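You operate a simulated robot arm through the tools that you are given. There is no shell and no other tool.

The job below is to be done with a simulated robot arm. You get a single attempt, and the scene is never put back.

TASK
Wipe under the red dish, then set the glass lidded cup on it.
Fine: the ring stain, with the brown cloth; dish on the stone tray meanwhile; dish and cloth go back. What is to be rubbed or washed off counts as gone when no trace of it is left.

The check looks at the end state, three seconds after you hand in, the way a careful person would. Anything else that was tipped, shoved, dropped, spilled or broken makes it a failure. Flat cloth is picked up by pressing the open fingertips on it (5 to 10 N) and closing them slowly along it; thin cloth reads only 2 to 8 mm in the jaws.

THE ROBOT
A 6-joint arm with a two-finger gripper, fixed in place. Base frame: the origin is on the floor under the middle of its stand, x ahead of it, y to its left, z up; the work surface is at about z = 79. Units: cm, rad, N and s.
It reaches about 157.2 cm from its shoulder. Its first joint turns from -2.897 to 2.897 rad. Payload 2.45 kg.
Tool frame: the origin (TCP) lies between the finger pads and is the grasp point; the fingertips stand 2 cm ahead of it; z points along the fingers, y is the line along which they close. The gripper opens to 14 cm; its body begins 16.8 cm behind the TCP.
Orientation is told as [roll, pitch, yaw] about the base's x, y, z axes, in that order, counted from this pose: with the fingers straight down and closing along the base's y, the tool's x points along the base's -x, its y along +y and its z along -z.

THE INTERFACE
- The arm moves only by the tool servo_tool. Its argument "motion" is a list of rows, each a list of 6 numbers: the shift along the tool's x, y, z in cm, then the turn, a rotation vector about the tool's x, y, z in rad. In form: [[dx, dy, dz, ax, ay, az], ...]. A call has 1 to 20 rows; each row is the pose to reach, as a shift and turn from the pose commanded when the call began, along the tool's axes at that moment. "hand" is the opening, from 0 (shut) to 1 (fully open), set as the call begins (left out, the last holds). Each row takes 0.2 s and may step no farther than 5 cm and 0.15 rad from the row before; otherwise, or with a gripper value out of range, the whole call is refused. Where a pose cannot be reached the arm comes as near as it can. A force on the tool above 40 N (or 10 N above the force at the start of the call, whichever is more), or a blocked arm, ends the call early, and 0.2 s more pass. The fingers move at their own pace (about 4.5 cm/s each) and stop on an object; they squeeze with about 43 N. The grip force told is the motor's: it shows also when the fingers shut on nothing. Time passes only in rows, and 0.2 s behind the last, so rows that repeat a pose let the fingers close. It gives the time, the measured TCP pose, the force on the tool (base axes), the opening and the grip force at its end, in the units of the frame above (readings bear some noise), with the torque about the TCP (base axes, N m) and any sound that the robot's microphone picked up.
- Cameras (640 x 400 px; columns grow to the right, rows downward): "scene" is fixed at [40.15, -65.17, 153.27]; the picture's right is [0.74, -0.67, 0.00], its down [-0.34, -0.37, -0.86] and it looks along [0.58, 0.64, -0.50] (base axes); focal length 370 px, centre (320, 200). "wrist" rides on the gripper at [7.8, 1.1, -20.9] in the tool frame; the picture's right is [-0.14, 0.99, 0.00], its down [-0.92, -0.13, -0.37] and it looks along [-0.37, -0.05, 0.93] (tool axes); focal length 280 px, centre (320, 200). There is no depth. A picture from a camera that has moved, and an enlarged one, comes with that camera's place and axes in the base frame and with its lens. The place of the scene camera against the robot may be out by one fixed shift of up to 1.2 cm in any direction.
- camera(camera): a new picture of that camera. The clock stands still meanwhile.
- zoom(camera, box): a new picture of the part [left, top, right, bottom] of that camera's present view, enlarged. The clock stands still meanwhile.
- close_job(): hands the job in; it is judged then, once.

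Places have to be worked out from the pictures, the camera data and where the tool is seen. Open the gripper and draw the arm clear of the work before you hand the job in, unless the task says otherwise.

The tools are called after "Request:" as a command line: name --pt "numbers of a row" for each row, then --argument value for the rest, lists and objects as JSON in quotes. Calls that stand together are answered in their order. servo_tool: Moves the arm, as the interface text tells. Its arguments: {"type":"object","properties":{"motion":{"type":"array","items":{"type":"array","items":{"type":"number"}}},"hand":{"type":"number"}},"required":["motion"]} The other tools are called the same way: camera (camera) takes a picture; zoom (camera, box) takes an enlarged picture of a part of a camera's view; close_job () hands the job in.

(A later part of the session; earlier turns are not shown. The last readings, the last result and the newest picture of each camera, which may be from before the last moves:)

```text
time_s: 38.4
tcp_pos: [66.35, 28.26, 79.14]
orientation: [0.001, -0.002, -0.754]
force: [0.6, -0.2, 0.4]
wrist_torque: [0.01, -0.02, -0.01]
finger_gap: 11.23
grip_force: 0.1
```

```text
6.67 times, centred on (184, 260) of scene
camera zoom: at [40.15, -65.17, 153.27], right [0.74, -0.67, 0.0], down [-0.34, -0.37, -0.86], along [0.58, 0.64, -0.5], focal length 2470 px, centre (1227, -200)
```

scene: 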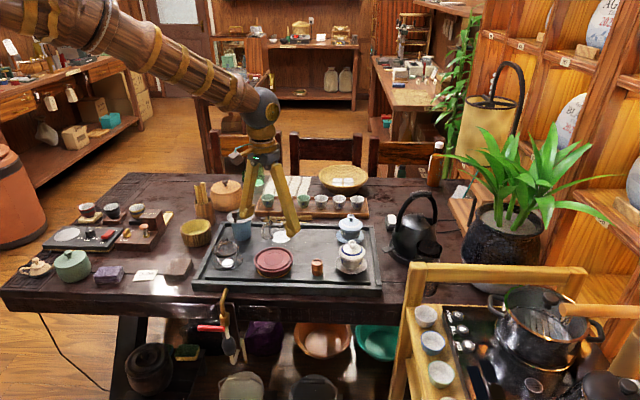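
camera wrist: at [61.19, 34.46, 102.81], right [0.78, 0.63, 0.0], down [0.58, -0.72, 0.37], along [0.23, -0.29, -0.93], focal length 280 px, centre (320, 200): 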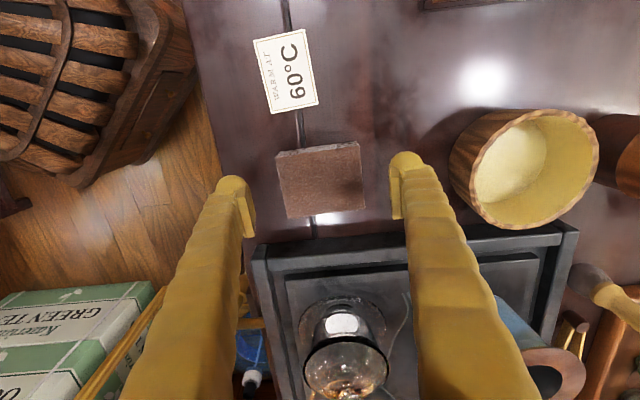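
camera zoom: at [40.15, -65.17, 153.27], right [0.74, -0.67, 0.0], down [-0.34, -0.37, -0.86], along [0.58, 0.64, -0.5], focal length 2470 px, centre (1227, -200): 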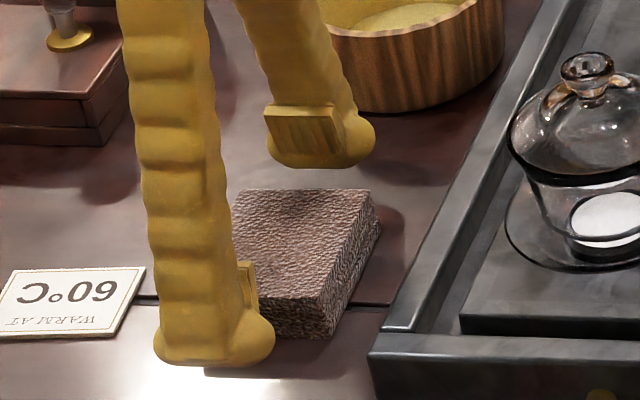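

Nearly down; I continue in 1.5 mm steps watching the force.

Request:
servo_tool --pt "0 0 0.1 0 0 0" --pt "0 0 0.2 0 0 0" --pt "0 0 0.2 0 0 0"

Request:
servo_tool --pt "0 0 0.1 0 0 0" --pt "0 0 0.2 0 0 0" --pt "0 0 0.2 0 0 0"

```text
time_s: 39.2
tcp_pos: [66.37, 28.35, 79.0]
orientation: [-0.002, 0.001, -0.755]
force: [0.4, 0.6, 0.1]
wrist_torque: [-0.01, -0.01, 0.01]
finger_gap: 11.19
grip_force: 0.1
```

```text
time_s: 40.0
tcp_pos: [66.43, 28.28, 78.88]
orientation: [0.001, 0.001, -0.755]
force: [0.6, 0.4, -0.8]
wrist_torque: [0.01, 0.01, -0.04]
finger_gap: 11.21
grip_force: 0.1
```

No contact at tip height about 76.8. I look again before going lower.

Request:
zoom --camera "scene" --box '[144, 240, 208, 280]'

Request:
zoom --camera "wrist" --box '[220, 100, 420, 225]'

```text
10.00 times, centred on (176, 260) of scene
camera zoom: at [40.15, -65.17, 153.27], right [0.74, -0.67, 0.0], down [-0.34, -0.37, -0.86], along [0.58, 0.64, -0.5], focal length 3704 px, centre (1760, -400)
```

zoom: 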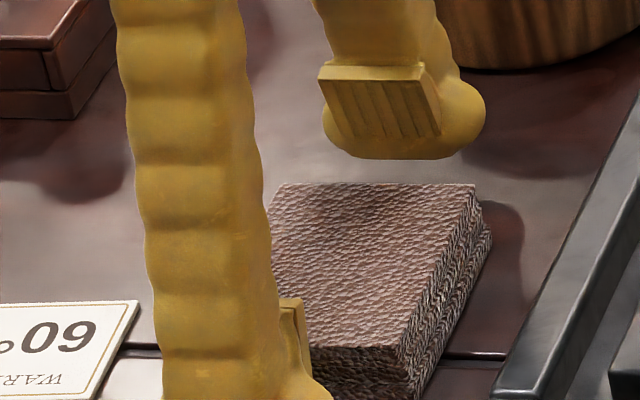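

```text
3.20 times, centred on (320, 162) of wrist
camera zoom: at [61.27, 34.5, 99.73], right [0.78, 0.63, 0.0], down [0.58, -0.72, 0.37], along [0.23, -0.29, -0.93], focal length 897 px, centre (320, 320)
```

zoom: 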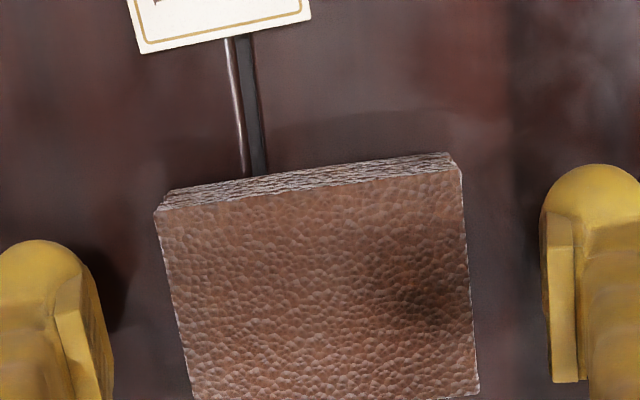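

The pads overlap the cloth's sides, and it is centred. One more 2 mm probe to locate the table.

Request:
servo_tool --pt "0 0 0.1 0 0 0" --pt "0 0 0.2 0 0 0" --pt "0 0 0.2 0 0 0"

```text
time_s: 40.8
tcp_pos: [66.47, 28.29, 78.58]
orientation: [0.0, -0.001, -0.755]
force: [1.1, 0.4, 0.1]
wrist_torque: [0.03, -0.02, 0.0]
finger_gap: 11.2
grip_force: 0.0
```

Still no clear contact; another 1.5 mm.

Request:
servo_tool --pt "0 0 0.08 0 0 0" --pt "0 0 0.15 0 0 0" --pt "0 0 0.15 0 0 0"

```text
time_s: 41.6
tcp_pos: [66.36, 28.2, 78.5]
orientation: [0.001, 0.001, -0.754]
force: [-0.1, 0.3, 0.2]
wrist_torque: [-0.03, 0.02, 0.01]
finger_gap: 11.2
grip_force: 0.0
```

Still free; another 1.5 mm.

Request:
servo_tool --pt "0 0 0.08 0 0 0" --pt "0 0 0.15 0 0 0" --pt "0 0 0.15 0 0 0"

Request:
zoom --camera "scene" --box '[144, 245, 208, 285]'

```text
time_s: 42.4
tcp_pos: [66.3, 28.45, 78.37]
orientation: [-0.001, -0.001, -0.756]
force: [-0.1, 0.8, -0.8]
wrist_torque: [-0.01, -0.02, 0.02]
finger_gap: 11.19
grip_force: 0.0
```

```text
10.00 times, centred on (176, 265) of scene
camera zoom: at [40.15, -65.17, 153.27], right [0.74, -0.67, 0.0], down [-0.34, -0.37, -0.86], along [0.58, 0.64, -0.5], focal length 3704 px, centre (1760, -450)
```

zoom: 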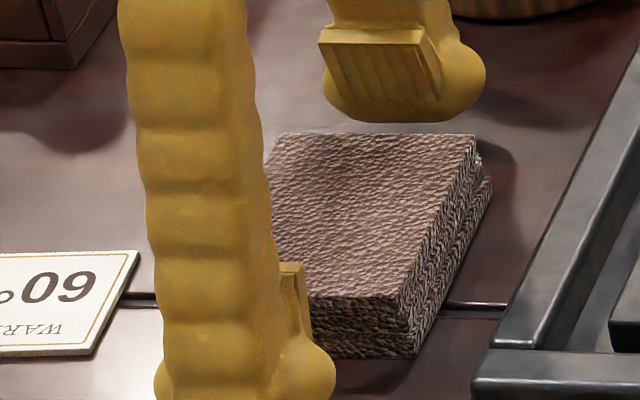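

The pads could sit lower on the cloth. I continue down in small steps until the table is felt.

Request:
servo_tool --pt "0 0 0.1 0 0 0" --pt "0 0 0.2 0 0 0" --pt "0 0 0.2 0 0 0"

Request:
servo_tool --pt "0 0 0.08 0 0 0" --pt "0 0 0.15 0 0 0" --pt "0 0 0.15 0 0 0"

```text
time_s: 43.2
tcp_pos: [66.49, 28.5, 78.15]
orientation: [-0.001, 0.0, -0.752]
force: [0.6, -0.2, -0.5]
wrist_torque: [-0.01, 0.01, 0.01]
finger_gap: 11.2
grip_force: 0.2
```

```text
time_s: 44.0
tcp_pos: [66.4, 28.38, 78.04]
orientation: [0.0, 0.001, -0.755]
force: [-0.2, 0.6, -0.4]
wrist_torque: [0.02, -0.02, -0.01]
finger_gap: 11.19
grip_force: 0.1
```

Commanded 77.96, still no contact. I continue with two more small probes.

Request:
servo_tool --pt "0 0 0.08 0 0 0" --pt "0 0 0.15 0 0 0" --pt "0 0 0.15 0 0 0"

Request:
servo_tool --pt "0 0 0.08 0 0 0" --pt "0 0 0.12 0 0 0" --pt "0 0 0.12 0 0 0"

Request:
zoom --camera "scene" --box '[144, 245, 208, 285]'

```text
time_s: 44.8
tcp_pos: [66.29, 28.35, 77.86]
orientation: [0.001, 0.0, -0.754]
force: [0.1, -0.1, -0.4]
wrist_torque: [0.0, 0.02, 0.0]
finger_gap: 11.19
grip_force: 0.0
```

```text
time_s: 45.6
tcp_pos: [66.34, 28.4, 77.52]
orientation: [0.001, 0.0, -0.755]
force: [0.1, 0.2, 0.1]
wrist_torque: [0.03, 0.01, 0.05]
finger_gap: 11.21
grip_force: 0.0
```

```text
10.00 times, centred on (176, 265) of scene
camera zoom: at [40.15, -65.17, 153.27], right [0.74, -0.67, 0.0], down [-0.34, -0.37, -0.86], along [0.58, 0.64, -0.5], focal length 3704 px, centre (1760, -450)
```

zoom: 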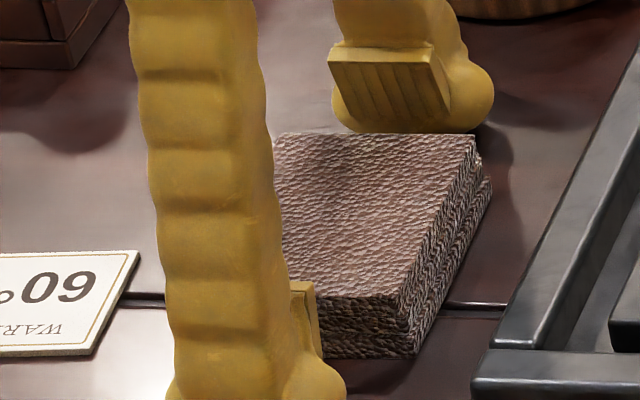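

The far fingertip is close to its shadow now. Two more fine probes.

Request:
servo_tool --pt "0 0 0.06 0 0 0" --pt "0 0 0.12 0 0 0" --pt "0 0 0.12 0 0 0"

Request:
servo_tool --pt "0 0 0.06 0 0 0" --pt "0 0 0.12 0 0 0" --pt "0 0 0.12 0 0 0"

```text
time_s: 46.4
tcp_pos: [66.34, 28.35, 77.54]
orientation: [-0.002, 0.0, -0.755]
force: [-2.1, 1.6, 3.3]
wrist_torque: [-0.11, 0.1, -0.16]
finger_gap: 11.23
grip_force: 0.4
```

```text
time_s: 47.2
tcp_pos: [66.47, 28.36, 77.53]
orientation: [0.0, -0.001, -0.752]
force: [-3.3, -2.5, 14.3]
wrist_torque: [-0.18, 0.2, 0.05]
finger_gap: 11.26
grip_force: 0.3
```

Table contact at TCP about 77.6. I raise 3 mm so the cloth will stick out under the tips, then close gently toward 7.3 cm.

Request:
servo_tool --pt "0 0 -0.2 0 0 0" --pt "0 0 -0.38 0 0 0" --pt "0 0 -0.38 0 0 0" --hand 0.8

Request:
servo_tool --pt "0 0 0 0 0 0" --pt "0 0 0 0 0 0" --pt "0 0 0 0 0 0" --pt "0 0 0 0 0 0" --hand 0.52

Request:
zoom --camera "scene" --box '[144, 245, 208, 285]'

Request:
zoom --camera "wrist" --box '[220, 100, 420, 225]'

```text
time_s: 48.0
tcp_pos: [66.43, 28.42, 77.73]
orientation: [-0.001, 0.0, -0.754]
force: [0.5, -0.2, -0.2]
wrist_torque: [0.02, 0.03, -0.05]
finger_gap: 11.21
grip_force: 0.1
```

```text
time_s: 49.0
tcp_pos: [66.39, 28.46, 77.75]
orientation: [0.0, 0.001, -0.754]
force: [-6.9, -7.7, 22.5]
wrist_torque: [-0.59, 0.55, 0.0]
finger_gap: 7.51
grip_force: 27.9
```

```text
10.00 times, centred on (176, 265) of scene
camera zoom: at [40.15, -65.17, 153.27], right [0.74, -0.67, 0.0], down [-0.34, -0.37, -0.86], along [0.58, 0.64, -0.5], focal length 3704 px, centre (1760, -450)
```

zoom: 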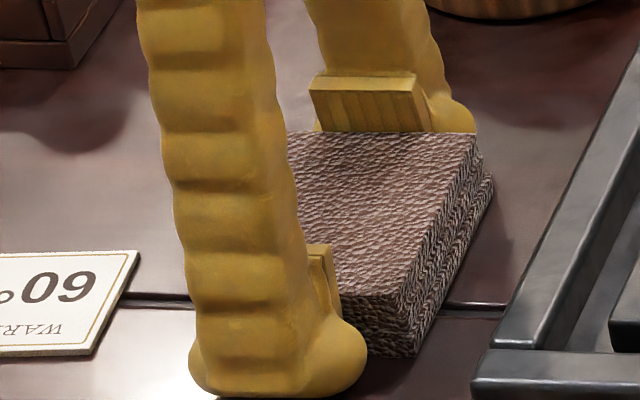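

```text
3.20 times, centred on (320, 162) of wrist
camera zoom: at [61.32, 34.57, 98.7], right [0.78, 0.63, 0.0], down [0.58, -0.72, 0.37], along [0.23, -0.29, -0.93], focal length 897 px, centre (320, 320)
```

zoom: 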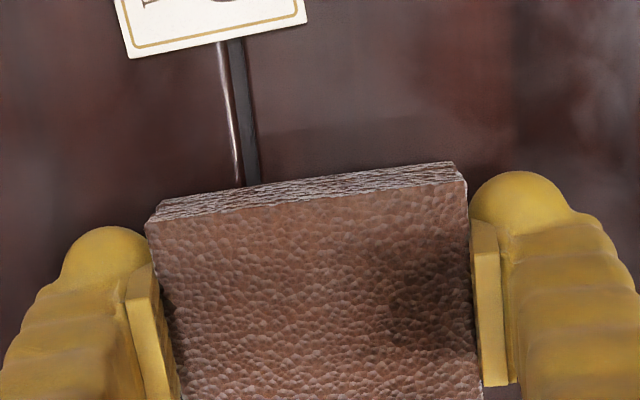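

Closing swings the tips a little lower (22 N on the table), so I relax the grip, raise 4 mm, and close again.

Request:
servo_tool --pt "0 0 0 0 0 0" --pt "0 0 -0.2 0 0 0" --pt "0 0 -0.4 0 0 0" --pt "0 0 -0.4 0 0 0" --hand 0.6

Request:
servo_tool --pt "0 0 0 0 0 0" --pt "0 0 0 0 0 0" --pt "0 0 0 0 0 0" --pt "0 0 0 0 0 0" --hand 0.45

Request:
zoom --camera "scene" --box '[144, 245, 208, 285]'

```text
time_s: 50.0
tcp_pos: [66.37, 28.28, 78.05]
orientation: [0.001, 0.0, -0.754]
force: [-0.1, 0.5, -0.5]
wrist_torque: [0.04, 0.02, 0.01]
finger_gap: 8.41
grip_force: 0.0
```

```text
time_s: 51.0
tcp_pos: [66.37, 28.43, 78.18]
orientation: [0.001, 0.001, -0.754]
force: [-0.5, -0.3, -0.2]
wrist_torque: [0.0, -0.01, -0.01]
finger_gap: 7.44
grip_force: 42.7
```

```text
10.00 times, centred on (176, 265) of scene
camera zoom: at [40.15, -65.17, 153.27], right [0.74, -0.67, 0.0], down [-0.34, -0.37, -0.86], along [0.58, 0.64, -0.5], focal length 3704 px, centre (1760, -450)
```

zoom: 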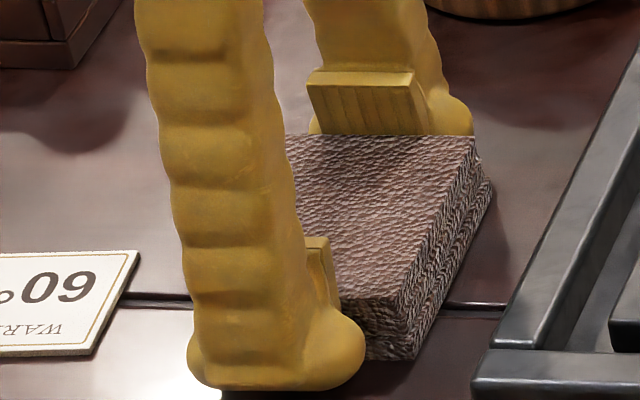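

Gripped (gap 7.4 cm, 42.7 N) with no table load. I note the pick pose [66.4, 28.35, 78.2], yaw -0.755, and lift.

Request:
servo_tool --pt "0 0 -0.7 0 0 0" --pt "0 0 -1.5 0 0 0" --pt "0 0 -3 0 0 0" --pt "0 0 -5 0 0 0" --pt "0 0 -5 0 0 0"

Request:
zoom --camera "scene" --box '[120, 215, 248, 295]'

Request:
camera --camera "wrist"

```text
time_s: 52.2
tcp_pos: [66.2, 28.29, 83.31]
orientation: [0.001, 0.0, -0.754]
force: [0.4, -0.5, -0.4]
wrist_torque: [0.01, -0.02, 0.0]
finger_gap: 7.45
grip_force: 43.0
```

```text
5.00 times, centred on (184, 255) of scene
camera zoom: at [40.15, -65.17, 153.27], right [0.74, -0.67, 0.0], down [-0.34, -0.37, -0.86], along [0.58, 0.64, -0.5], focal length 1852 px, centre (1000, -75)
```

zoom: 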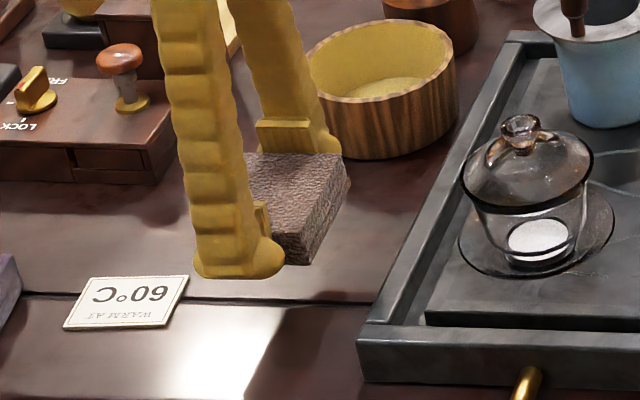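

```text
taken
camera wrist: at [61.17, 34.39, 104.12], right [0.78, 0.63, 0.0], down [0.58, -0.72, 0.37], along [0.23, -0.29, -0.93], focal length 280 px, centre (320, 200)
```

wrist: 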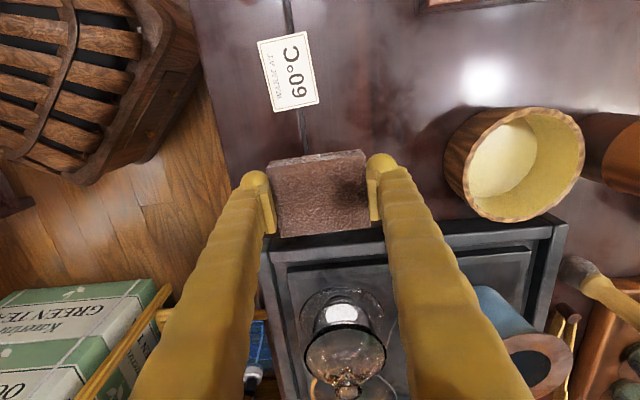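

The cloth is held like a firm block with its underside about 3 mm below the tips. I raise it well clear and carry it to the stain, turning to yaw +0.755 so the fingers lie along the tray's long side.

Request:
servo_tool --pt "0 0 -3 0 0 0" --pt "0 0 -7 0 0 0" --pt "0 0 -11.8 0 0 0" --pt "-2.65 -0.04 -11.8 0 0 -0.137" --pt "-5.29 -0.08 -11.8 0 0 -0.274" --pt "-7.94 -0.13 -11.8 0 0 -0.412" --pt "-10.58 -0.17 -11.8 0 0 -0.549" --pt "-13.23 -0.21 -11.8 0 0 -0.686" --pt "-15.87 -0.25 -11.8 0 0 -0.824" --pt "-18.52 -0.29 -11.8 0 0 -0.961" --pt "-21.16 -0.34 -11.8 0 0 -1.098" --pt "-23.81 -0.38 -11.8 0 0 -1.235" --pt "-26.45 -0.42 -11.8 0 0 -1.373" --pt "-29.1 -0.46 -11.8 0 0 -1.51" --pt "-29.1 -0.46 -11.8 0 0 -1.51"

Request:
camera --camera "wrist"

Request:
zoom --camera "scene" --box '[190, 180, 382, 300]'

```text
time_s: 55.4
tcp_pos: [86.94, 8.12, 95.11]
orientation: [-0.001, 0.0, 0.756]
force: [0.9, 0.0, -1.4]
wrist_torque: [0.0, 0.01, 0.01]
finger_gap: 7.46
grip_force: 43.2
```

```text
taken
camera wrist: at [80.43, 3.55, 116.06], right [-0.58, 0.81, 0.0], down [0.76, 0.54, 0.37], along [0.3, 0.21, -0.93], focal length 280 px, centre (320, 200)
```

wrist: 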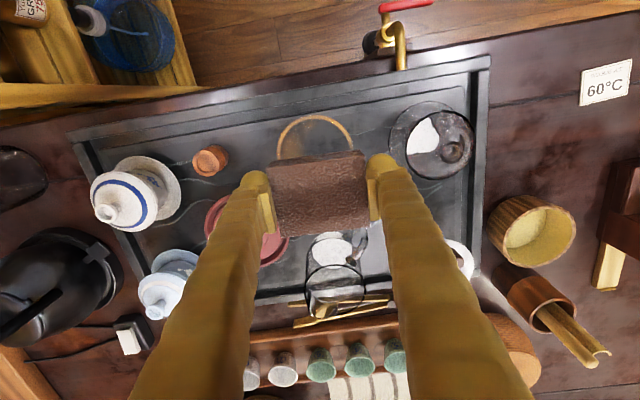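

```text
3.33 times, centred on (286, 240) of scene
camera zoom: at [40.15, -65.17, 153.27], right [0.74, -0.67, 0.0], down [-0.34, -0.37, -0.86], along [0.58, 0.64, -0.5], focal length 1235 px, centre (433, 67)
```

zoom: 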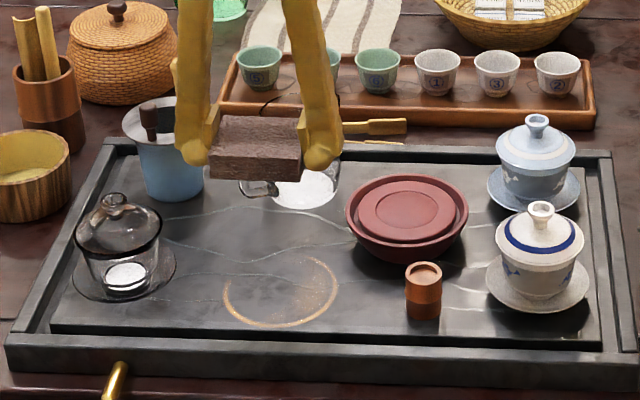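

The ring centre lies 0.6 cm toward the wooden cup and 0.3 cm inward of the tool; saucer and wooden cup clear the fingers for strokes of about 2 cm. I lower the cloth over the stain centre to just above contact.

Request:
servo_tool --pt "-0.27 -0.6 3 0 0 0" --pt "-0.27 -0.6 6.5 0 0 0" --pt "-0.27 -0.6 10 0 0 0" --pt "-0.27 -0.6 12.5 0 0 0" --pt "-0.27 -0.6 13.5 0 0 0" --pt "-0.27 -0.6 13.5 0 0 0"

Request:
zoom --camera "scene" --box '[200, 210, 328, 290]'

Request:
camera --camera "wrist"

```text
time_s: 56.8
tcp_pos: [87.83, 7.72, 81.55]
orientation: [0.002, 0.001, 0.757]
force: [0.6, 0.1, -0.3]
wrist_torque: [0.02, -0.02, -0.02]
finger_gap: 7.43
grip_force: 42.5
```

```text
5.00 times, centred on (264, 250) of scene
camera zoom: at [40.15, -65.17, 153.27], right [0.74, -0.67, 0.0], down [-0.34, -0.37, -0.86], along [0.58, 0.64, -0.5], focal length 1852 px, centre (600, -50)
```

zoom: 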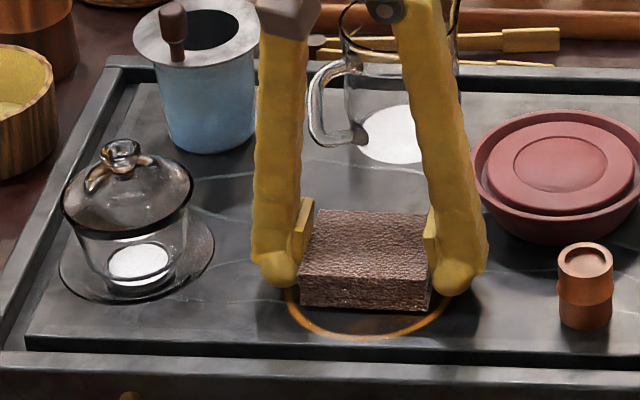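

```text
taken
camera wrist: at [81.23, 3.24, 102.4], right [-0.58, 0.82, 0.0], down [0.76, 0.54, 0.37], along [0.3, 0.21, -0.93], focal length 280 px, centre (320, 200)
```

wrist: 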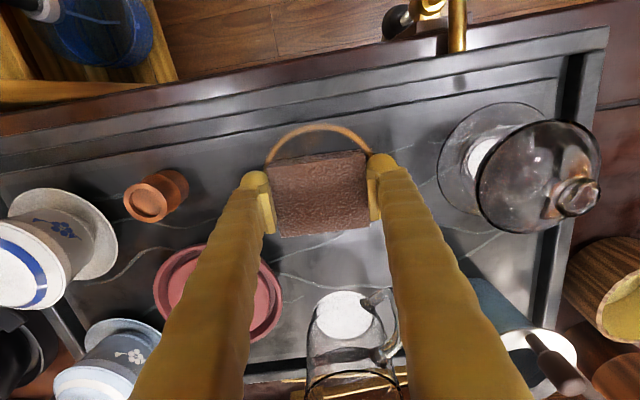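

The cloth is centred on the ring. I lower in 1 mm steps to a light pressure.

Request:
servo_tool --pt "0 0 0.1 0 0 0" --pt "0 0 0.2 0 0 0" --pt "0 0 0.3 0 0 0" --pt "0 0 0.3 0 0 0"

Request:
servo_tool --pt "0 0 0.08 0 0 0" --pt "0 0 0.16 0 0 0" --pt "0 0 0.16 0 0 0"

```text
time_s: 57.8
tcp_pos: [87.79, 7.91, 81.25]
orientation: [-0.001, 0.001, 0.754]
force: [-0.2, -0.6, -0.3]
wrist_torque: [-0.02, -0.01, 0.0]
finger_gap: 7.43
grip_force: 43.0
```

```text
time_s: 58.6
tcp_pos: [87.78, 7.81, 81.21]
orientation: [0.0, -0.001, 0.756]
force: [-2.7, 3.0, 11.8]
wrist_torque: [0.11, 0.13, -0.06]
finger_gap: 7.39
grip_force: 42.8
```

Light contact pressure of about 12 N. I start wiping with small strokes, near strip first, and watch the force.

Request:
servo_tool --pt "0.8 0.5 0 0 0 0" --pt "1.6 1.1 0 0 0 0" --pt "2.3 1.8 0 0 0 0" --pt "2.3 0.8 0 0 0 0" --pt "2.3 -0.2 0 0 0 0" --pt "2.3 -1.2 0 0 0 0" --pt "2.3 -2.0 0 0 0 0" --pt "1.4 -1.2 0 0 0 0" --pt "1.4 -0.2 0 0 0 0" --pt "1.4 0.8 0 0 0 0" --pt "1.4 1.8 0 0 0 0" --pt "0.5 0.8 0 0 0 0" --pt "0.5 -0.2 0 0 0 0" --pt "0.5 -1.2 0 0 0 0" --pt "0.5 -2.0 0 0 0 0" --pt "-0.4 -1.2 0 0 0 0" --pt "-0.4 -0.2 0 0 0 0" --pt "-0.4 0.8 0 0 0 0" --pt "-0.4 1.8 0 0 0 0" --pt "-0.2 0.8 0 0 0 0"

Request:
zoom --camera "scene" --box '[200, 210, 328, 290]'

Request:
camera --camera "wrist"

```text
time_s: 61.2
tcp_pos: [87.08, 7.97, 81.2]
orientation: [0.0, -0.001, 0.756]
force: [0.3, 0.3, 9.9]
wrist_torque: [0.0, 0.09, -0.03]
finger_gap: 7.42
grip_force: 43.0
stopped in row 13: the force on the tool passed its limit at 43 N (the readings are from after the stop); the commanded pose is now the measured one
```

```text
5.00 times, centred on (264, 250) of scene
camera zoom: at [40.15, -65.17, 153.27], right [0.74, -0.67, 0.0], down [-0.34, -0.37, -0.86], along [0.58, 0.64, -0.5], focal length 1852 px, centre (600, -50)
```

zoom: 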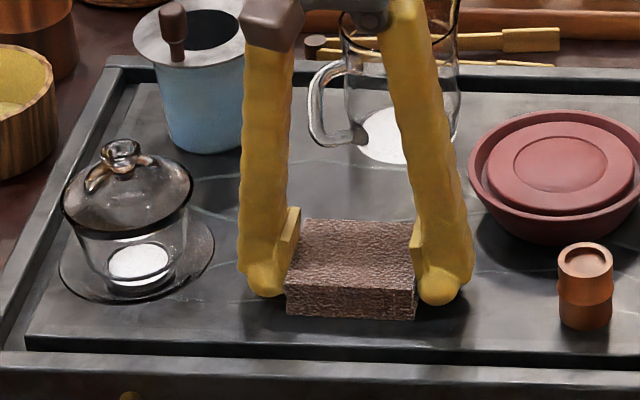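

```text
taken
camera wrist: at [80.37, 3.47, 102.0], right [-0.58, 0.82, 0.0], down [0.76, 0.54, 0.37], along [0.3, 0.21, -0.93], focal length 280 px, centre (320, 200)
```

wrist: 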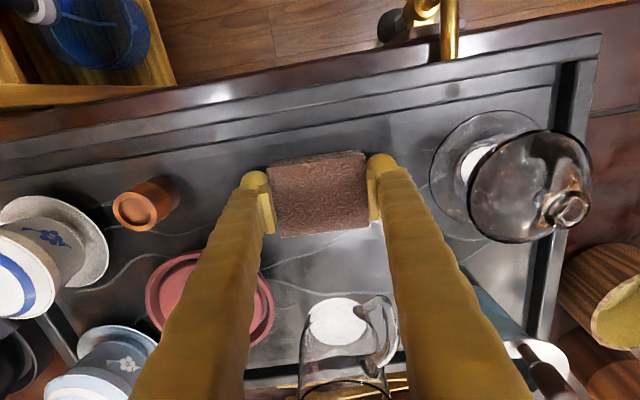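

The near arc is already wiped away; the call stopped on a friction peak. I ease the pressure slightly and continue with slower, shorter steps over the middle and inner strips.

Request:
servo_tool --pt "-0.3 -0.5 -0.03 0 0 0" --pt "-0.6 -1.1 -0.03 0 0 0" --pt "-0.67 -1.8 -0.03 0 0 0" --pt "-0.67 -2.5 -0.03 0 0 0" --pt "-0.67 -1.8 -0.03 0 0 0" --pt "-0.67 -1.1 -0.03 0 0 0" --pt "-0.67 -0.4 -0.03 0 0 0" --pt "-0.67 0.3 -0.03 0 0 0" --pt "-0.67 1.0 -0.03 0 0 0" --pt "-1.2 1.2 -0.03 0 0 0" --pt "-1.6 0.6 -0.03 0 0 0" --pt "-1.6 -0.1 -0.03 0 0 0" --pt "-1.6 -0.8 -0.03 0 0 0" --pt "-1.6 -1.5 -0.03 0 0 0" --pt "-2.1 -1.1 -0.03 0 0 0" --pt "-2.57 -0.9 -0.03 0 0 0" --pt "-2.57 -0.2 -0.03 0 0 0" --pt "-2.57 0.5 -0.03 0 0 0" --pt "-2.57 1.2 -0.03 0 0 0" --pt "-2.57 1.2 -0.03 0 0 0"

Request:
zoom --camera "scene" --box '[200, 210, 328, 290]'

Request:
camera --camera "wrist"

```text
time_s: 65.5
tcp_pos: [87.95, 10.75, 81.16]
orientation: [0.0, 0.0, 0.755]
force: [-0.2, 0.5, -0.5]
wrist_torque: [-0.07, 0.03, 0.03]
finger_gap: 7.44
grip_force: 43.2
```

```text
5.00 times, centred on (264, 250) of scene
camera zoom: at [40.15, -65.17, 153.27], right [0.74, -0.67, 0.0], down [-0.34, -0.37, -0.86], along [0.58, 0.64, -0.5], focal length 1852 px, centre (600, -50)
```

zoom: 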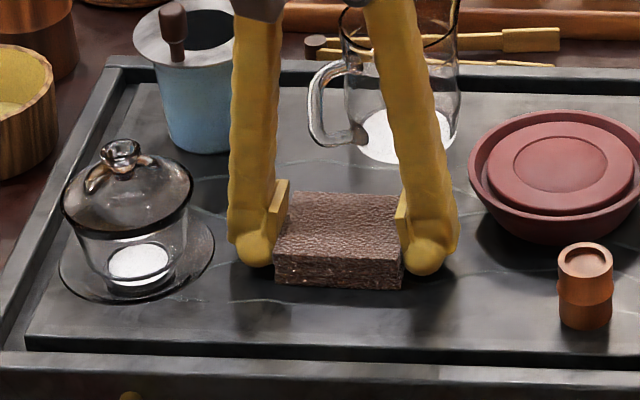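

```text
taken
camera wrist: at [81.4, 6.16, 102.02], right [-0.58, 0.82, 0.0], down [0.76, 0.54, 0.37], along [0.3, 0.21, -0.93], focal length 280 px, centre (320, 200)
```

wrist: 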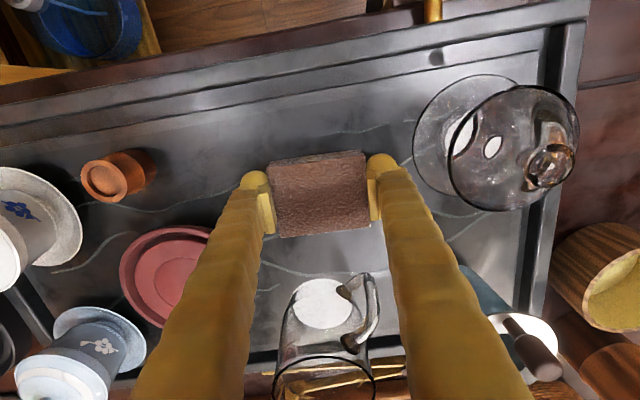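

The force reads zero, so part of that pass may have floated. I lift the cloth a few cm and inspect the slab.

Request:
servo_tool --pt "0 0 -1 0 0 0" --pt "0 0 -4 0 0 0" --pt "0 0 -8 0 0 0" --pt "-4 0 -12 0 0 0" --pt "-8 0 -14 0 0 0" --pt "-8 0 -14 0 0 0"

Request:
camera --camera "wrist"

Request:
zoom --camera "scene" --box '[216, 240, 328, 310]'

```text
refused: row 4 steps farther than a row can; nothing moved
```

```text
taken
camera wrist: at [81.4, 6.16, 102.02], right [-0.58, 0.82, 0.0], down [0.76, 0.54, 0.37], along [0.3, 0.21, -0.93], focal length 280 px, centre (320, 200)
```

wrist: 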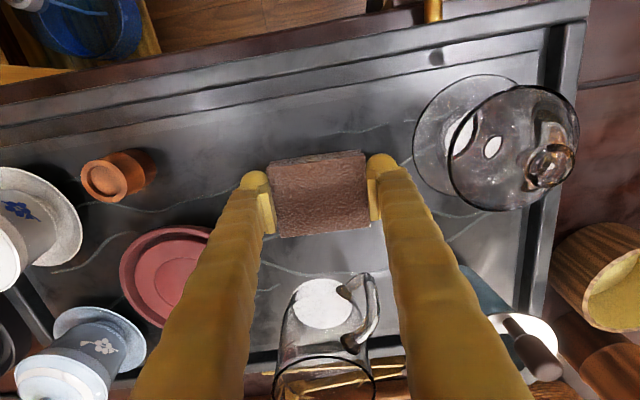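

```text
5.71 times, centred on (272, 275) of scene
camera zoom: at [40.15, -65.17, 153.27], right [0.74, -0.67, 0.0], down [-0.34, -0.37, -0.86], along [0.58, 0.64, -0.5], focal length 2117 px, centre (594, -229)
```

zoom: 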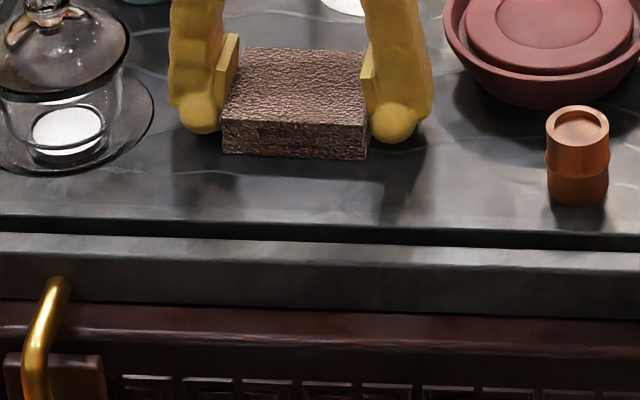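

That call was refused (one step too long), so nothing moved. I lift straight up with smaller steps, then shift inward for a clear view.

Request:
servo_tool --pt "0 0 -1 0 0 0" --pt "0 0 -4 0 0 0" --pt "0 0 -8 0 0 0" --pt "0 0 -12 0 0 0" --pt "0 0 -14 0 0 0" --pt "-4 0 -14 0 0 0" --pt "-8 0 -14 0 0 0" --pt "-8 0 -14 0 0 0"

Request:
camera --camera "wrist"

Request:
zoom --camera "wrist" --box '[240, 60, 400, 160]'

Request:
zoom --camera "scene" --box '[230, 240, 326, 300]'

```text
time_s: 67.2
tcp_pos: [93.8, 16.28, 95.2]
orientation: [-0.001, -0.001, 0.756]
force: [0.2, -0.3, 0.0]
wrist_torque: [-0.01, 0.01, -0.01]
finger_gap: 7.43
grip_force: 43.0
```

```text
taken
camera wrist: at [87.27, 11.73, 116.0], right [-0.58, 0.82, 0.0], down [0.76, 0.54, 0.37], along [0.3, 0.21, -0.93], focal length 280 px, centre (320, 200)
```

wrist: 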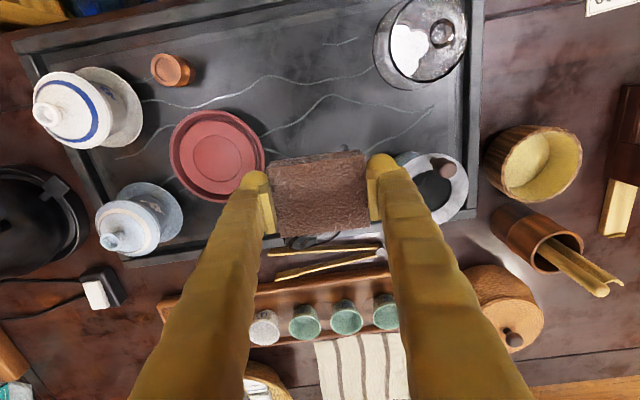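

```text
4.00 times, centred on (320, 110) of wrist
camera zoom: at [87.27, 11.73, 116.0], right [-0.58, 0.82, 0.0], down [0.76, 0.54, 0.37], along [0.3, 0.21, -0.93], focal length 1122 px, centre (320, 560)
```

zoom: 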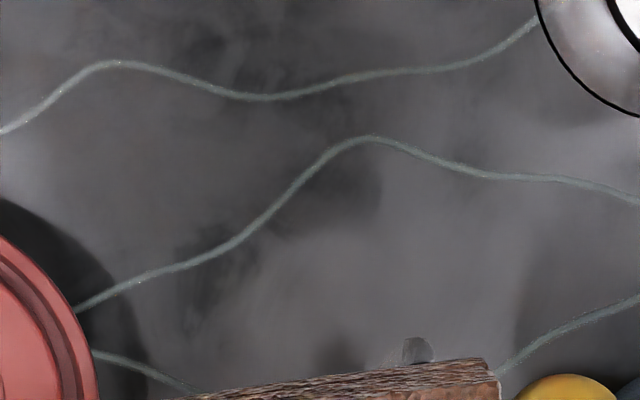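

```text
6.67 times, centred on (278, 270) of scene
camera zoom: at [40.15, -65.17, 153.27], right [0.74, -0.67, 0.0], down [-0.34, -0.37, -0.86], along [0.58, 0.64, -0.5], focal length 2470 px, centre (600, -267)
```

zoom: 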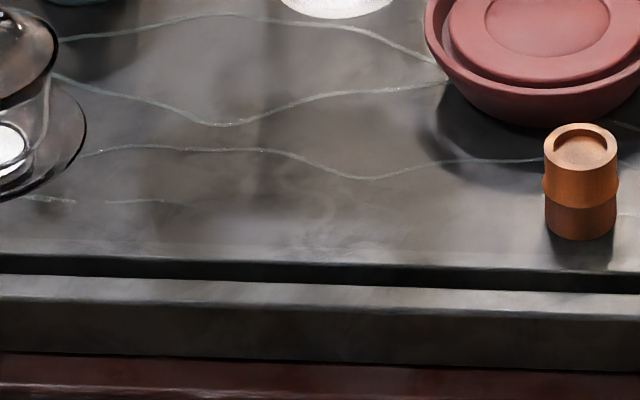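

The ring no longer shows. I look harder for any faint remainder with tighter zooms from both cameras.

Request:
zoom --camera "scene" --box '[252, 252, 300, 282]'

Request:
zoom --camera "wrist" --box '[230, 20, 390, 120]'

```text
13.33 times, centred on (276, 267) of scene
camera zoom: at [40.15, -65.17, 153.27], right [0.74, -0.67, 0.0], down [-0.34, -0.37, -0.86], along [0.58, 0.64, -0.5], focal length 4939 px, centre (907, -693)
```

zoom: 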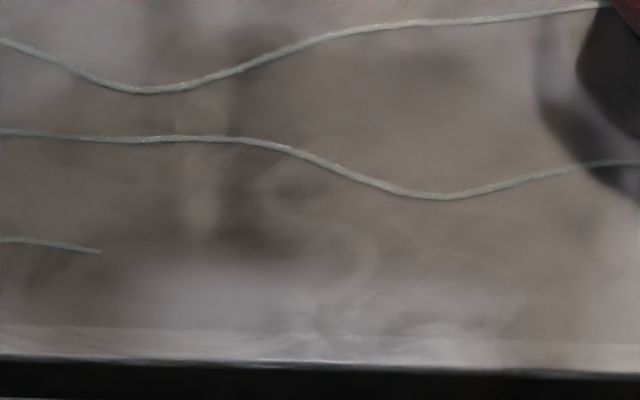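

```text
4.00 times, centred on (310, 70) of wrist
camera zoom: at [87.27, 11.73, 116.0], right [-0.58, 0.82, 0.0], down [0.76, 0.54, 0.37], along [0.3, 0.21, -0.93], focal length 1122 px, centre (360, 720)
```

zoom: 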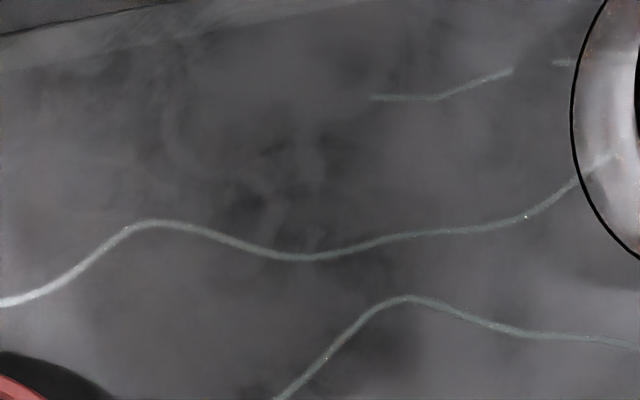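

No trace is visible, but since part of the last pass floated, I go over the whole patch once more with proper contact. I return over the centre and lower.

Request:
servo_tool --pt "3.5 -0.6 0 0 0 0" --pt "7 -1.2 0 0 0 0" --pt "10.34 -1.76 0 0 0 0" --pt "10.34 -1.76 4 0 0 0" --pt "10.34 -1.76 8 0 0 0" --pt "10.34 -1.76 12 0 0 0" --pt "10.34 -1.76 13.5 0 0 0" --pt "10.34 -1.76 13.9 0 0 0" --pt "10.34 -1.76 13.9 0 0 0"

Request:
servo_tool --pt "0 0 0.05 0 0 0" --pt "0 0 0.1 0 0 0" --pt "0 0 0.1 0 0 0"

```text
time_s: 69.2
tcp_pos: [87.57, 7.98, 81.27]
orientation: [-0.001, -0.001, 0.755]
force: [0.8, 0.3, 1.3]
wrist_torque: [0.01, 0.05, 0.04]
finger_gap: 7.42
grip_force: 43.7
```

```text
time_s: 70.0
tcp_pos: [87.47, 7.89, 81.18]
orientation: [-0.002, -0.001, 0.756]
force: [1.8, 0.8, 5.6]
wrist_torque: [0.01, 0.0, 0.01]
finger_gap: 7.43
grip_force: 43.2
```

Contact at about 6 N. I press slightly more and wipe the near and middle strips in slow steps.

Request:
servo_tool --pt "0.6 0.5 0.02 0 0 0" --pt "1.2 1.0 0.02 0 0 0" --pt "1.8 1.5 0.02 0 0 0" --pt "2.3 1.8 0.02 0 0 0" --pt "2.3 1.1 0.02 0 0 0" --pt "2.3 0.4 0.02 0 0 0" --pt "2.3 -0.3 0.02 0 0 0" --pt "2.3 -1.0 0.02 0 0 0" --pt "2.3 -1.7 0.02 0 0 0" --pt "2.3 -2.2 0.02 0 0 0" --pt "1.7 -2.2 0.02 0 0 0" --pt "1.3 -1.6 0.02 0 0 0" --pt "1.3 -0.9 0.02 0 0 0" --pt "1.3 -0.2 0.02 0 0 0" --pt "1.3 0.5 0.02 0 0 0" --pt "1.3 1.2 0.02 0 0 0" --pt "1.3 1.8 0.02 0 0 0" --pt "0.7 1.8 0.02 0 0 0" --pt "0.3 1.2 0.02 0 0 0" --pt "0.3 0.5 0.02 0 0 0"

```text
time_s: 71.8
tcp_pos: [86.37, 5.65, 81.15]
orientation: [0.0, 0.0, 0.755]
force: [-2.0, -0.1, 9.5]
wrist_torque: [-0.01, 0.04, -0.03]
finger_gap: 7.43
grip_force: 43.1
stopped in row 8: the force on the tool passed its limit at 42 N (the readings are from after the stop); the commanded pose is now the measured one
```

A short force peak stopped it again at the near strip. I ease by a fraction of a millimetre and continue the strips.

Request:
servo_tool --pt "0 -0.4 -0.015 0 0 0" --pt "0 -0.8 -0.015 0 0 0" --pt "0 -1.2 -0.015 0 0 0" --pt "-0.5 -1.2 -0.015 0 0 0" --pt "-1.0 -1.2 -0.015 0 0 0" --pt "-1.0 -0.7 -0.015 0 0 0" --pt "-1.0 -0.2 -0.015 0 0 0" --pt "-1.0 0.3 -0.015 0 0 0" --pt "-1.0 0.8 -0.015 0 0 0" --pt "-1.0 1.3 -0.015 0 0 0" --pt "-1.0 1.8 -0.015 0 0 0" --pt "-1.0 2.3 -0.015 0 0 0" --pt "-1.5 2.5 -0.015 0 0 0" --pt "-2.0 2.5 -0.015 0 0 0" --pt "-2.0 2.0 -0.015 0 0 0" --pt "-2.0 1.5 -0.015 0 0 0" --pt "-2.0 1.0 -0.015 0 0 0" --pt "-2.0 0.5 -0.015 0 0 0" --pt "-2.0 0 -0.015 0 0 0" --pt "-2.0 -0.5 -0.015 0 0 0"

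```text
time_s: 76.0
tcp_pos: [88.13, 6.73, 81.13]
orientation: [0.001, 0.0, 0.756]
force: [-7.6, 3.0, 13.4]
wrist_torque: [0.05, 0.05, -0.02]
finger_gap: 7.41
grip_force: 43.0
```

That strip ran with steady contact (13 N). Now the inner strips.

Request:
servo_tool --pt "-0.5 0 -0.01 0 0 0" --pt "-1.0 0.2 -0.01 0 0 0" --pt "-1.0 0.8 -0.01 0 0 0" --pt "-1.0 1.4 -0.01 0 0 0" --pt "-1.0 2.0 -0.01 0 0 0" --pt "-1.0 2.6 -0.01 0 0 0" --pt "-1.0 3.1 -0.01 0 0 0" --pt "-1.4 3.1 -0.01 0 0 0" --pt "-1.8 2.8 -0.01 0 0 0" --pt "-1.8 2.2 -0.01 0 0 0" --pt "-1.8 1.6 -0.01 0 0 0" --pt "-1.8 1.0 -0.01 0 0 0" --pt "-1.8 0.4 -0.01 0 0 0" --pt "-2.2 0.7 -0.01 0 0 0" --pt "-2.5 1.0 -0.01 0 0 0" --pt "-2.5 1.6 -0.01 0 0 0" --pt "-2.5 2.2 -0.01 0 0 0" --pt "-2.5 2.8 -0.01 0 0 0" --pt "-2.5 3.1 -0.01 0 0 0" --pt "-2.5 3.1 -0.01 0 0 0"

```text
time_s: 80.2
tcp_pos: [87.75, 10.75, 81.09]
orientation: [0.001, -0.001, 0.756]
force: [-0.1, -0.4, -0.2]
wrist_torque: [0.01, -0.01, -0.01]
finger_gap: 7.42
grip_force: 43.0
```

Contact was lost at the inner end, so the surface is slightly lower there. I press down gently until contact and repeat the inner strips.

Request:
servo_tool --pt "0 0 0.03 0 0 0" --pt "0 0 0.06 0 0 0" --pt "0 0 0.06 0 0 0"

```text
time_s: 81.0
tcp_pos: [87.91, 10.71, 81.03]
orientation: [0.001, -0.001, 0.756]
force: [-7.7, 1.9, 23.2]
wrist_torque: [0.04, 0.26, 0.04]
finger_gap: 7.42
grip_force: 43.2
```

Firm contact now; I back off 0.3 mm and wipe the inner strips again.

Request:
servo_tool --pt "0 -0.5 -0.03 0 0 0" --pt "0 -1.0 -0.03 0 0 0" --pt "0 -1.6 -0.03 0 0 0" --pt "0 -2.2 -0.03 0 0 0" --pt "0.4 -2.4 -0.03 0 0 0" --pt "0.8 -2.4 -0.03 0 0 0" --pt "0.8 -1.8 -0.03 0 0 0" --pt "0.8 -1.2 -0.03 0 0 0" --pt "0.8 -0.6 -0.03 0 0 0" --pt "0.8 0 -0.03 0 0 0" --pt "1.2 0 -0.035 0 0 0" --pt "1.6 0 -0.035 0 0 0" --pt "1.6 -0.6 -0.035 0 0 0" --pt "1.6 -1.2 -0.035 0 0 0" --pt "1.6 -1.8 -0.035 0 0 0" --pt "1.6 -2.4 -0.035 0 0 0" --pt "1.6 -3.0 -0.035 0 0 0" --pt "1.6 -3.4 -0.035 0 0 0" --pt "2.1 -3.4 -0.04 0 0 0" --pt "2.4 -3.0 -0.04 0 0 0"

```text
time_s: 85.2
tcp_pos: [88.24, 6.79, 81.1]
orientation: [0.0, 0.0, 0.756]
force: [-0.2, -0.8, -0.6]
wrist_torque: [-0.01, 0.01, -0.02]
finger_gap: 7.43
grip_force: 43.4
```

I lift the cloth straight up and inspect the slab again.

Request:
servo_tool --pt "0 0 -1 0 0 0" --pt "0 0 -4 0 0 0" --pt "0 0 -8 0 0 0" --pt "0 0 -12 0 0 0" --pt "0 0 -15 0 0 0" --pt "-4 0 -15 0 0 0" --pt "-8 0 -15 0 0 0" --pt "-12 0 -15 0 0 0" --pt "-12 0 -15 0 0 0"

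Request:
zoom --camera "wrist" --box '[200, 0, 440, 150]'

Request:
zoom --camera "scene" --box '[230, 240, 326, 300]'

Request:
zoom --camera "scene" --box '[252, 252, 300, 282]'

```text
time_s: 87.2
tcp_pos: [96.87, 15.08, 95.65]
orientation: [0.001, 0.0, 0.755]
force: [0.4, 0.5, -0.5]
wrist_torque: [-0.01, 0.03, -0.01]
finger_gap: 7.43
grip_force: 43.3
```

```text
2.67 times, centred on (320, 75) of wrist
camera zoom: at [90.31, 10.49, 116.62], right [-0.58, 0.82, 0.0], down [0.76, 0.54, 0.37], along [0.3, 0.21, -0.93], focal length 748 px, centre (320, 533)
```

zoom: 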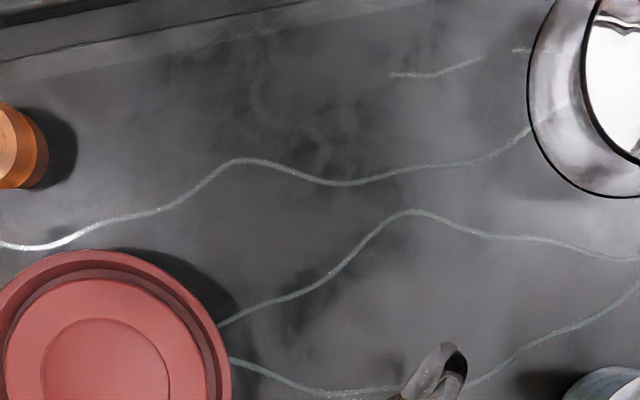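

```text
6.67 times, centred on (278, 270) of scene
camera zoom: at [40.15, -65.17, 153.27], right [0.74, -0.67, 0.0], down [-0.34, -0.37, -0.86], along [0.58, 0.64, -0.5], focal length 2470 px, centre (600, -267)
```

zoom: 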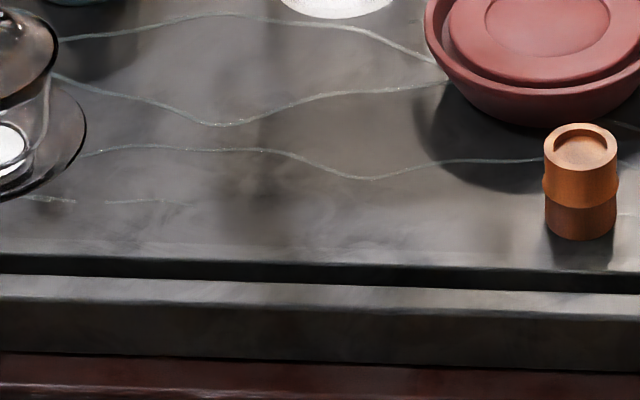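

```text
13.33 times, centred on (276, 267) of scene
camera zoom: at [40.15, -65.17, 153.27], right [0.74, -0.67, 0.0], down [-0.34, -0.37, -0.86], along [0.58, 0.64, -0.5], focal length 4939 px, centre (907, -693)
```

zoom: 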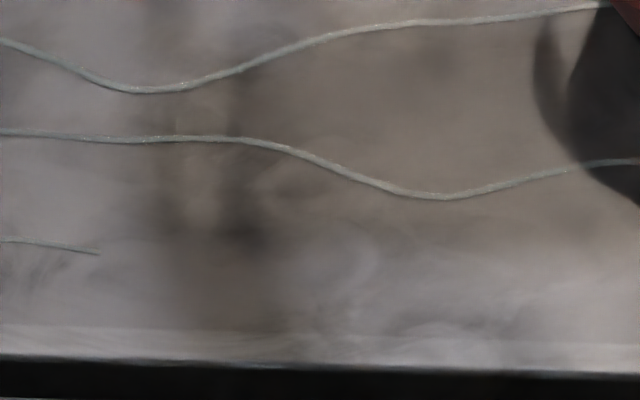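

The slab is clean with no trace from either camera. I take a steady reading before carrying the cloth back.

Request:
servo_tool --pt "0 0 0 0 0 0" --pt "0 0 0 0 0 0"

Request:
camera --camera "wrist"

```text
time_s: 87.8
tcp_pos: [96.85, 15.05, 95.79]
orientation: [-0.002, 0.0, 0.755]
force: [0.7, -0.6, -0.6]
wrist_torque: [0.01, 0.02, -0.03]
finger_gap: 7.43
grip_force: 42.9
```

```text
taken
camera wrist: at [90.3, 10.48, 116.62], right [-0.58, 0.82, 0.0], down [0.76, 0.54, 0.37], along [0.3, 0.21, -0.93], focal length 280 px, centre (320, 200)
```

wrist: 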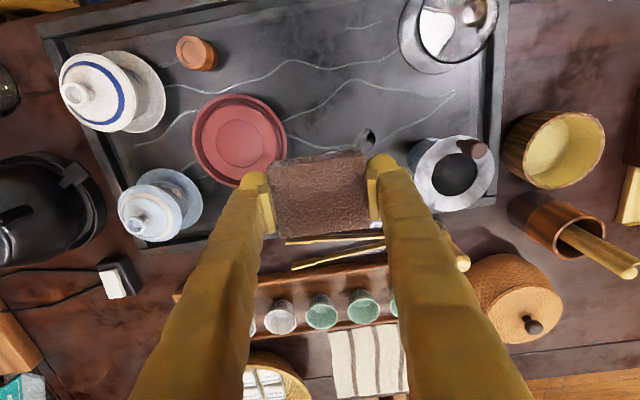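

Readings settle at [96.8, 15.05, 95.8]. I carry the cloth back above its original place (66.37, 28.35) and turn back to yaw -0.755.

Request:
servo_tool --pt "1.18 2.77 0 0 0 0.137" --pt "2.37 5.55 0 0 0 0.274" --pt "3.55 8.32 0 0 0 0.412" --pt "4.73 11.09 0 0 0 0.549" --pt "5.92 13.86 0 0 0 0.686" --pt "7.1 16.64 0 0 0 0.823" --pt "8.29 19.41 0 0 0 0.961" --pt "9.47 22.18 0 0 0 1.098" --pt "10.65 24.95 0 0 0 1.235" --pt "11.84 27.73 0 0 0 1.373" --pt "13.02 30.5 0 0 0 1.51" --pt "13.02 30.5 0 0 0 1.51" --pt "13.02 30.5 0 0 0 1.51"

Request:
camera --camera "wrist"

```text
time_s: 90.6
tcp_pos: [66.57, 28.36, 96.24]
orientation: [0.0, 0.0, -0.755]
force: [0.0, 0.0, 0.0]
wrist_torque: [-0.02, 0.03, -0.03]
finger_gap: 7.42
grip_force: 43.2
```

```text
taken
camera wrist: at [61.38, 34.55, 117.18], right [0.78, 0.63, 0.0], down [0.58, -0.72, 0.37], along [0.23, -0.29, -0.93], focal length 280 px, centre (320, 200)
```

wrist: 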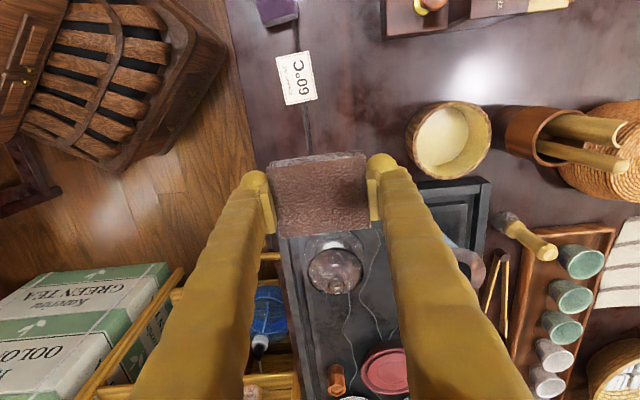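

Position matches the pick pose within a millimetre. I lower the cloth toward the table, checking near the end.

Request:
servo_tool --pt "0 0 4 0 0 0" --pt "0 0 8 0 0 0" --pt "0 0 12 0 0 0" --pt "0 0 15 0 0 0" --pt "0 0 16.5 0 0 0" --pt "0 0 17.2 0 0 0" --pt "0 0 17.2 0 0 0"

Request:
camera --camera "wrist"

Request:
zoom --camera "scene" --box '[144, 245, 208, 285]'

```text
time_s: 92.2
tcp_pos: [66.54, 28.39, 78.97]
orientation: [-0.001, 0.001, -0.754]
force: [1.2, 0.3, -0.1]
wrist_torque: [0.02, 0.03, -0.02]
finger_gap: 7.45
grip_force: 43.3
```

```text
taken
camera wrist: at [61.47, 34.57, 99.8], right [0.78, 0.63, 0.0], down [0.58, -0.72, 0.37], along [0.23, -0.29, -0.93], focal length 280 px, centre (320, 200)
```

wrist: 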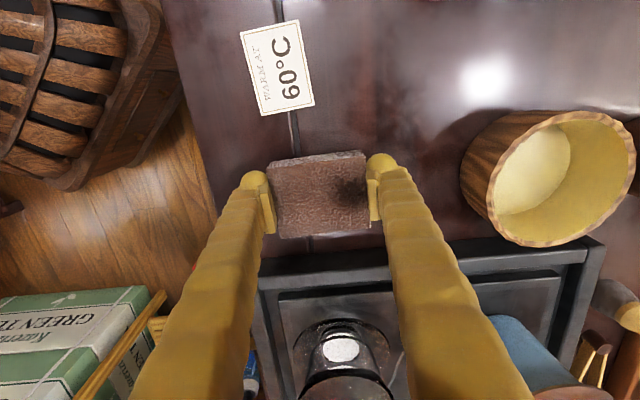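

```text
10.00 times, centred on (176, 265) of scene
camera zoom: at [40.15, -65.17, 153.27], right [0.74, -0.67, 0.0], down [-0.34, -0.37, -0.86], along [0.58, 0.64, -0.5], focal length 3704 px, centre (1760, -450)
```

zoom: 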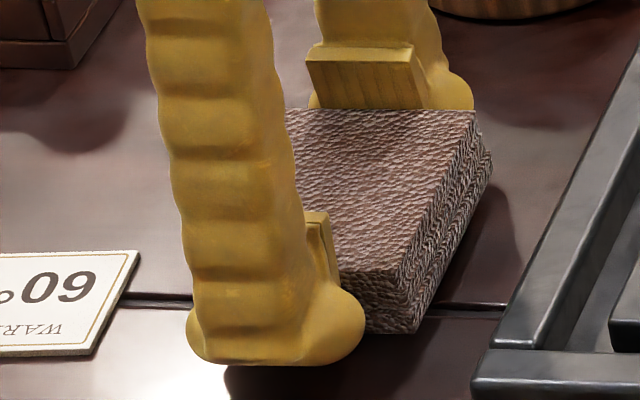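

Lateral match is within 1-2 mm; about 0.8 cm remains to the table. I correct slightly and lower.

Request:
servo_tool --pt "0.05 -0.05 0.3 0 0 0" --pt "0.09 -0.08 0.55 0 0 0" --pt "0.09 -0.08 0.65 0 0 0" --pt "0.09 -0.08 0.65 0 0 0"

Request:
servo_tool --pt "0 0 0.05 0 0 0" --pt "0 0 0.1 0 0 0" --pt "0 0 0.1 0 0 0"

```text
time_s: 93.2
tcp_pos: [66.39, 28.48, 78.15]
orientation: [0.001, 0.0, -0.755]
force: [0.1, 0.2, -0.9]
wrist_torque: [-0.01, 0.02, -0.03]
finger_gap: 7.41
grip_force: 43.3
```

```text
time_s: 94.0
tcp_pos: [66.44, 28.52, 78.1]
orientation: [0.002, 0.0, -0.753]
force: [0.4, 0.6, -0.7]
wrist_torque: [-0.03, 0.0, -0.02]
finger_gap: 7.43
grip_force: 43.3
```

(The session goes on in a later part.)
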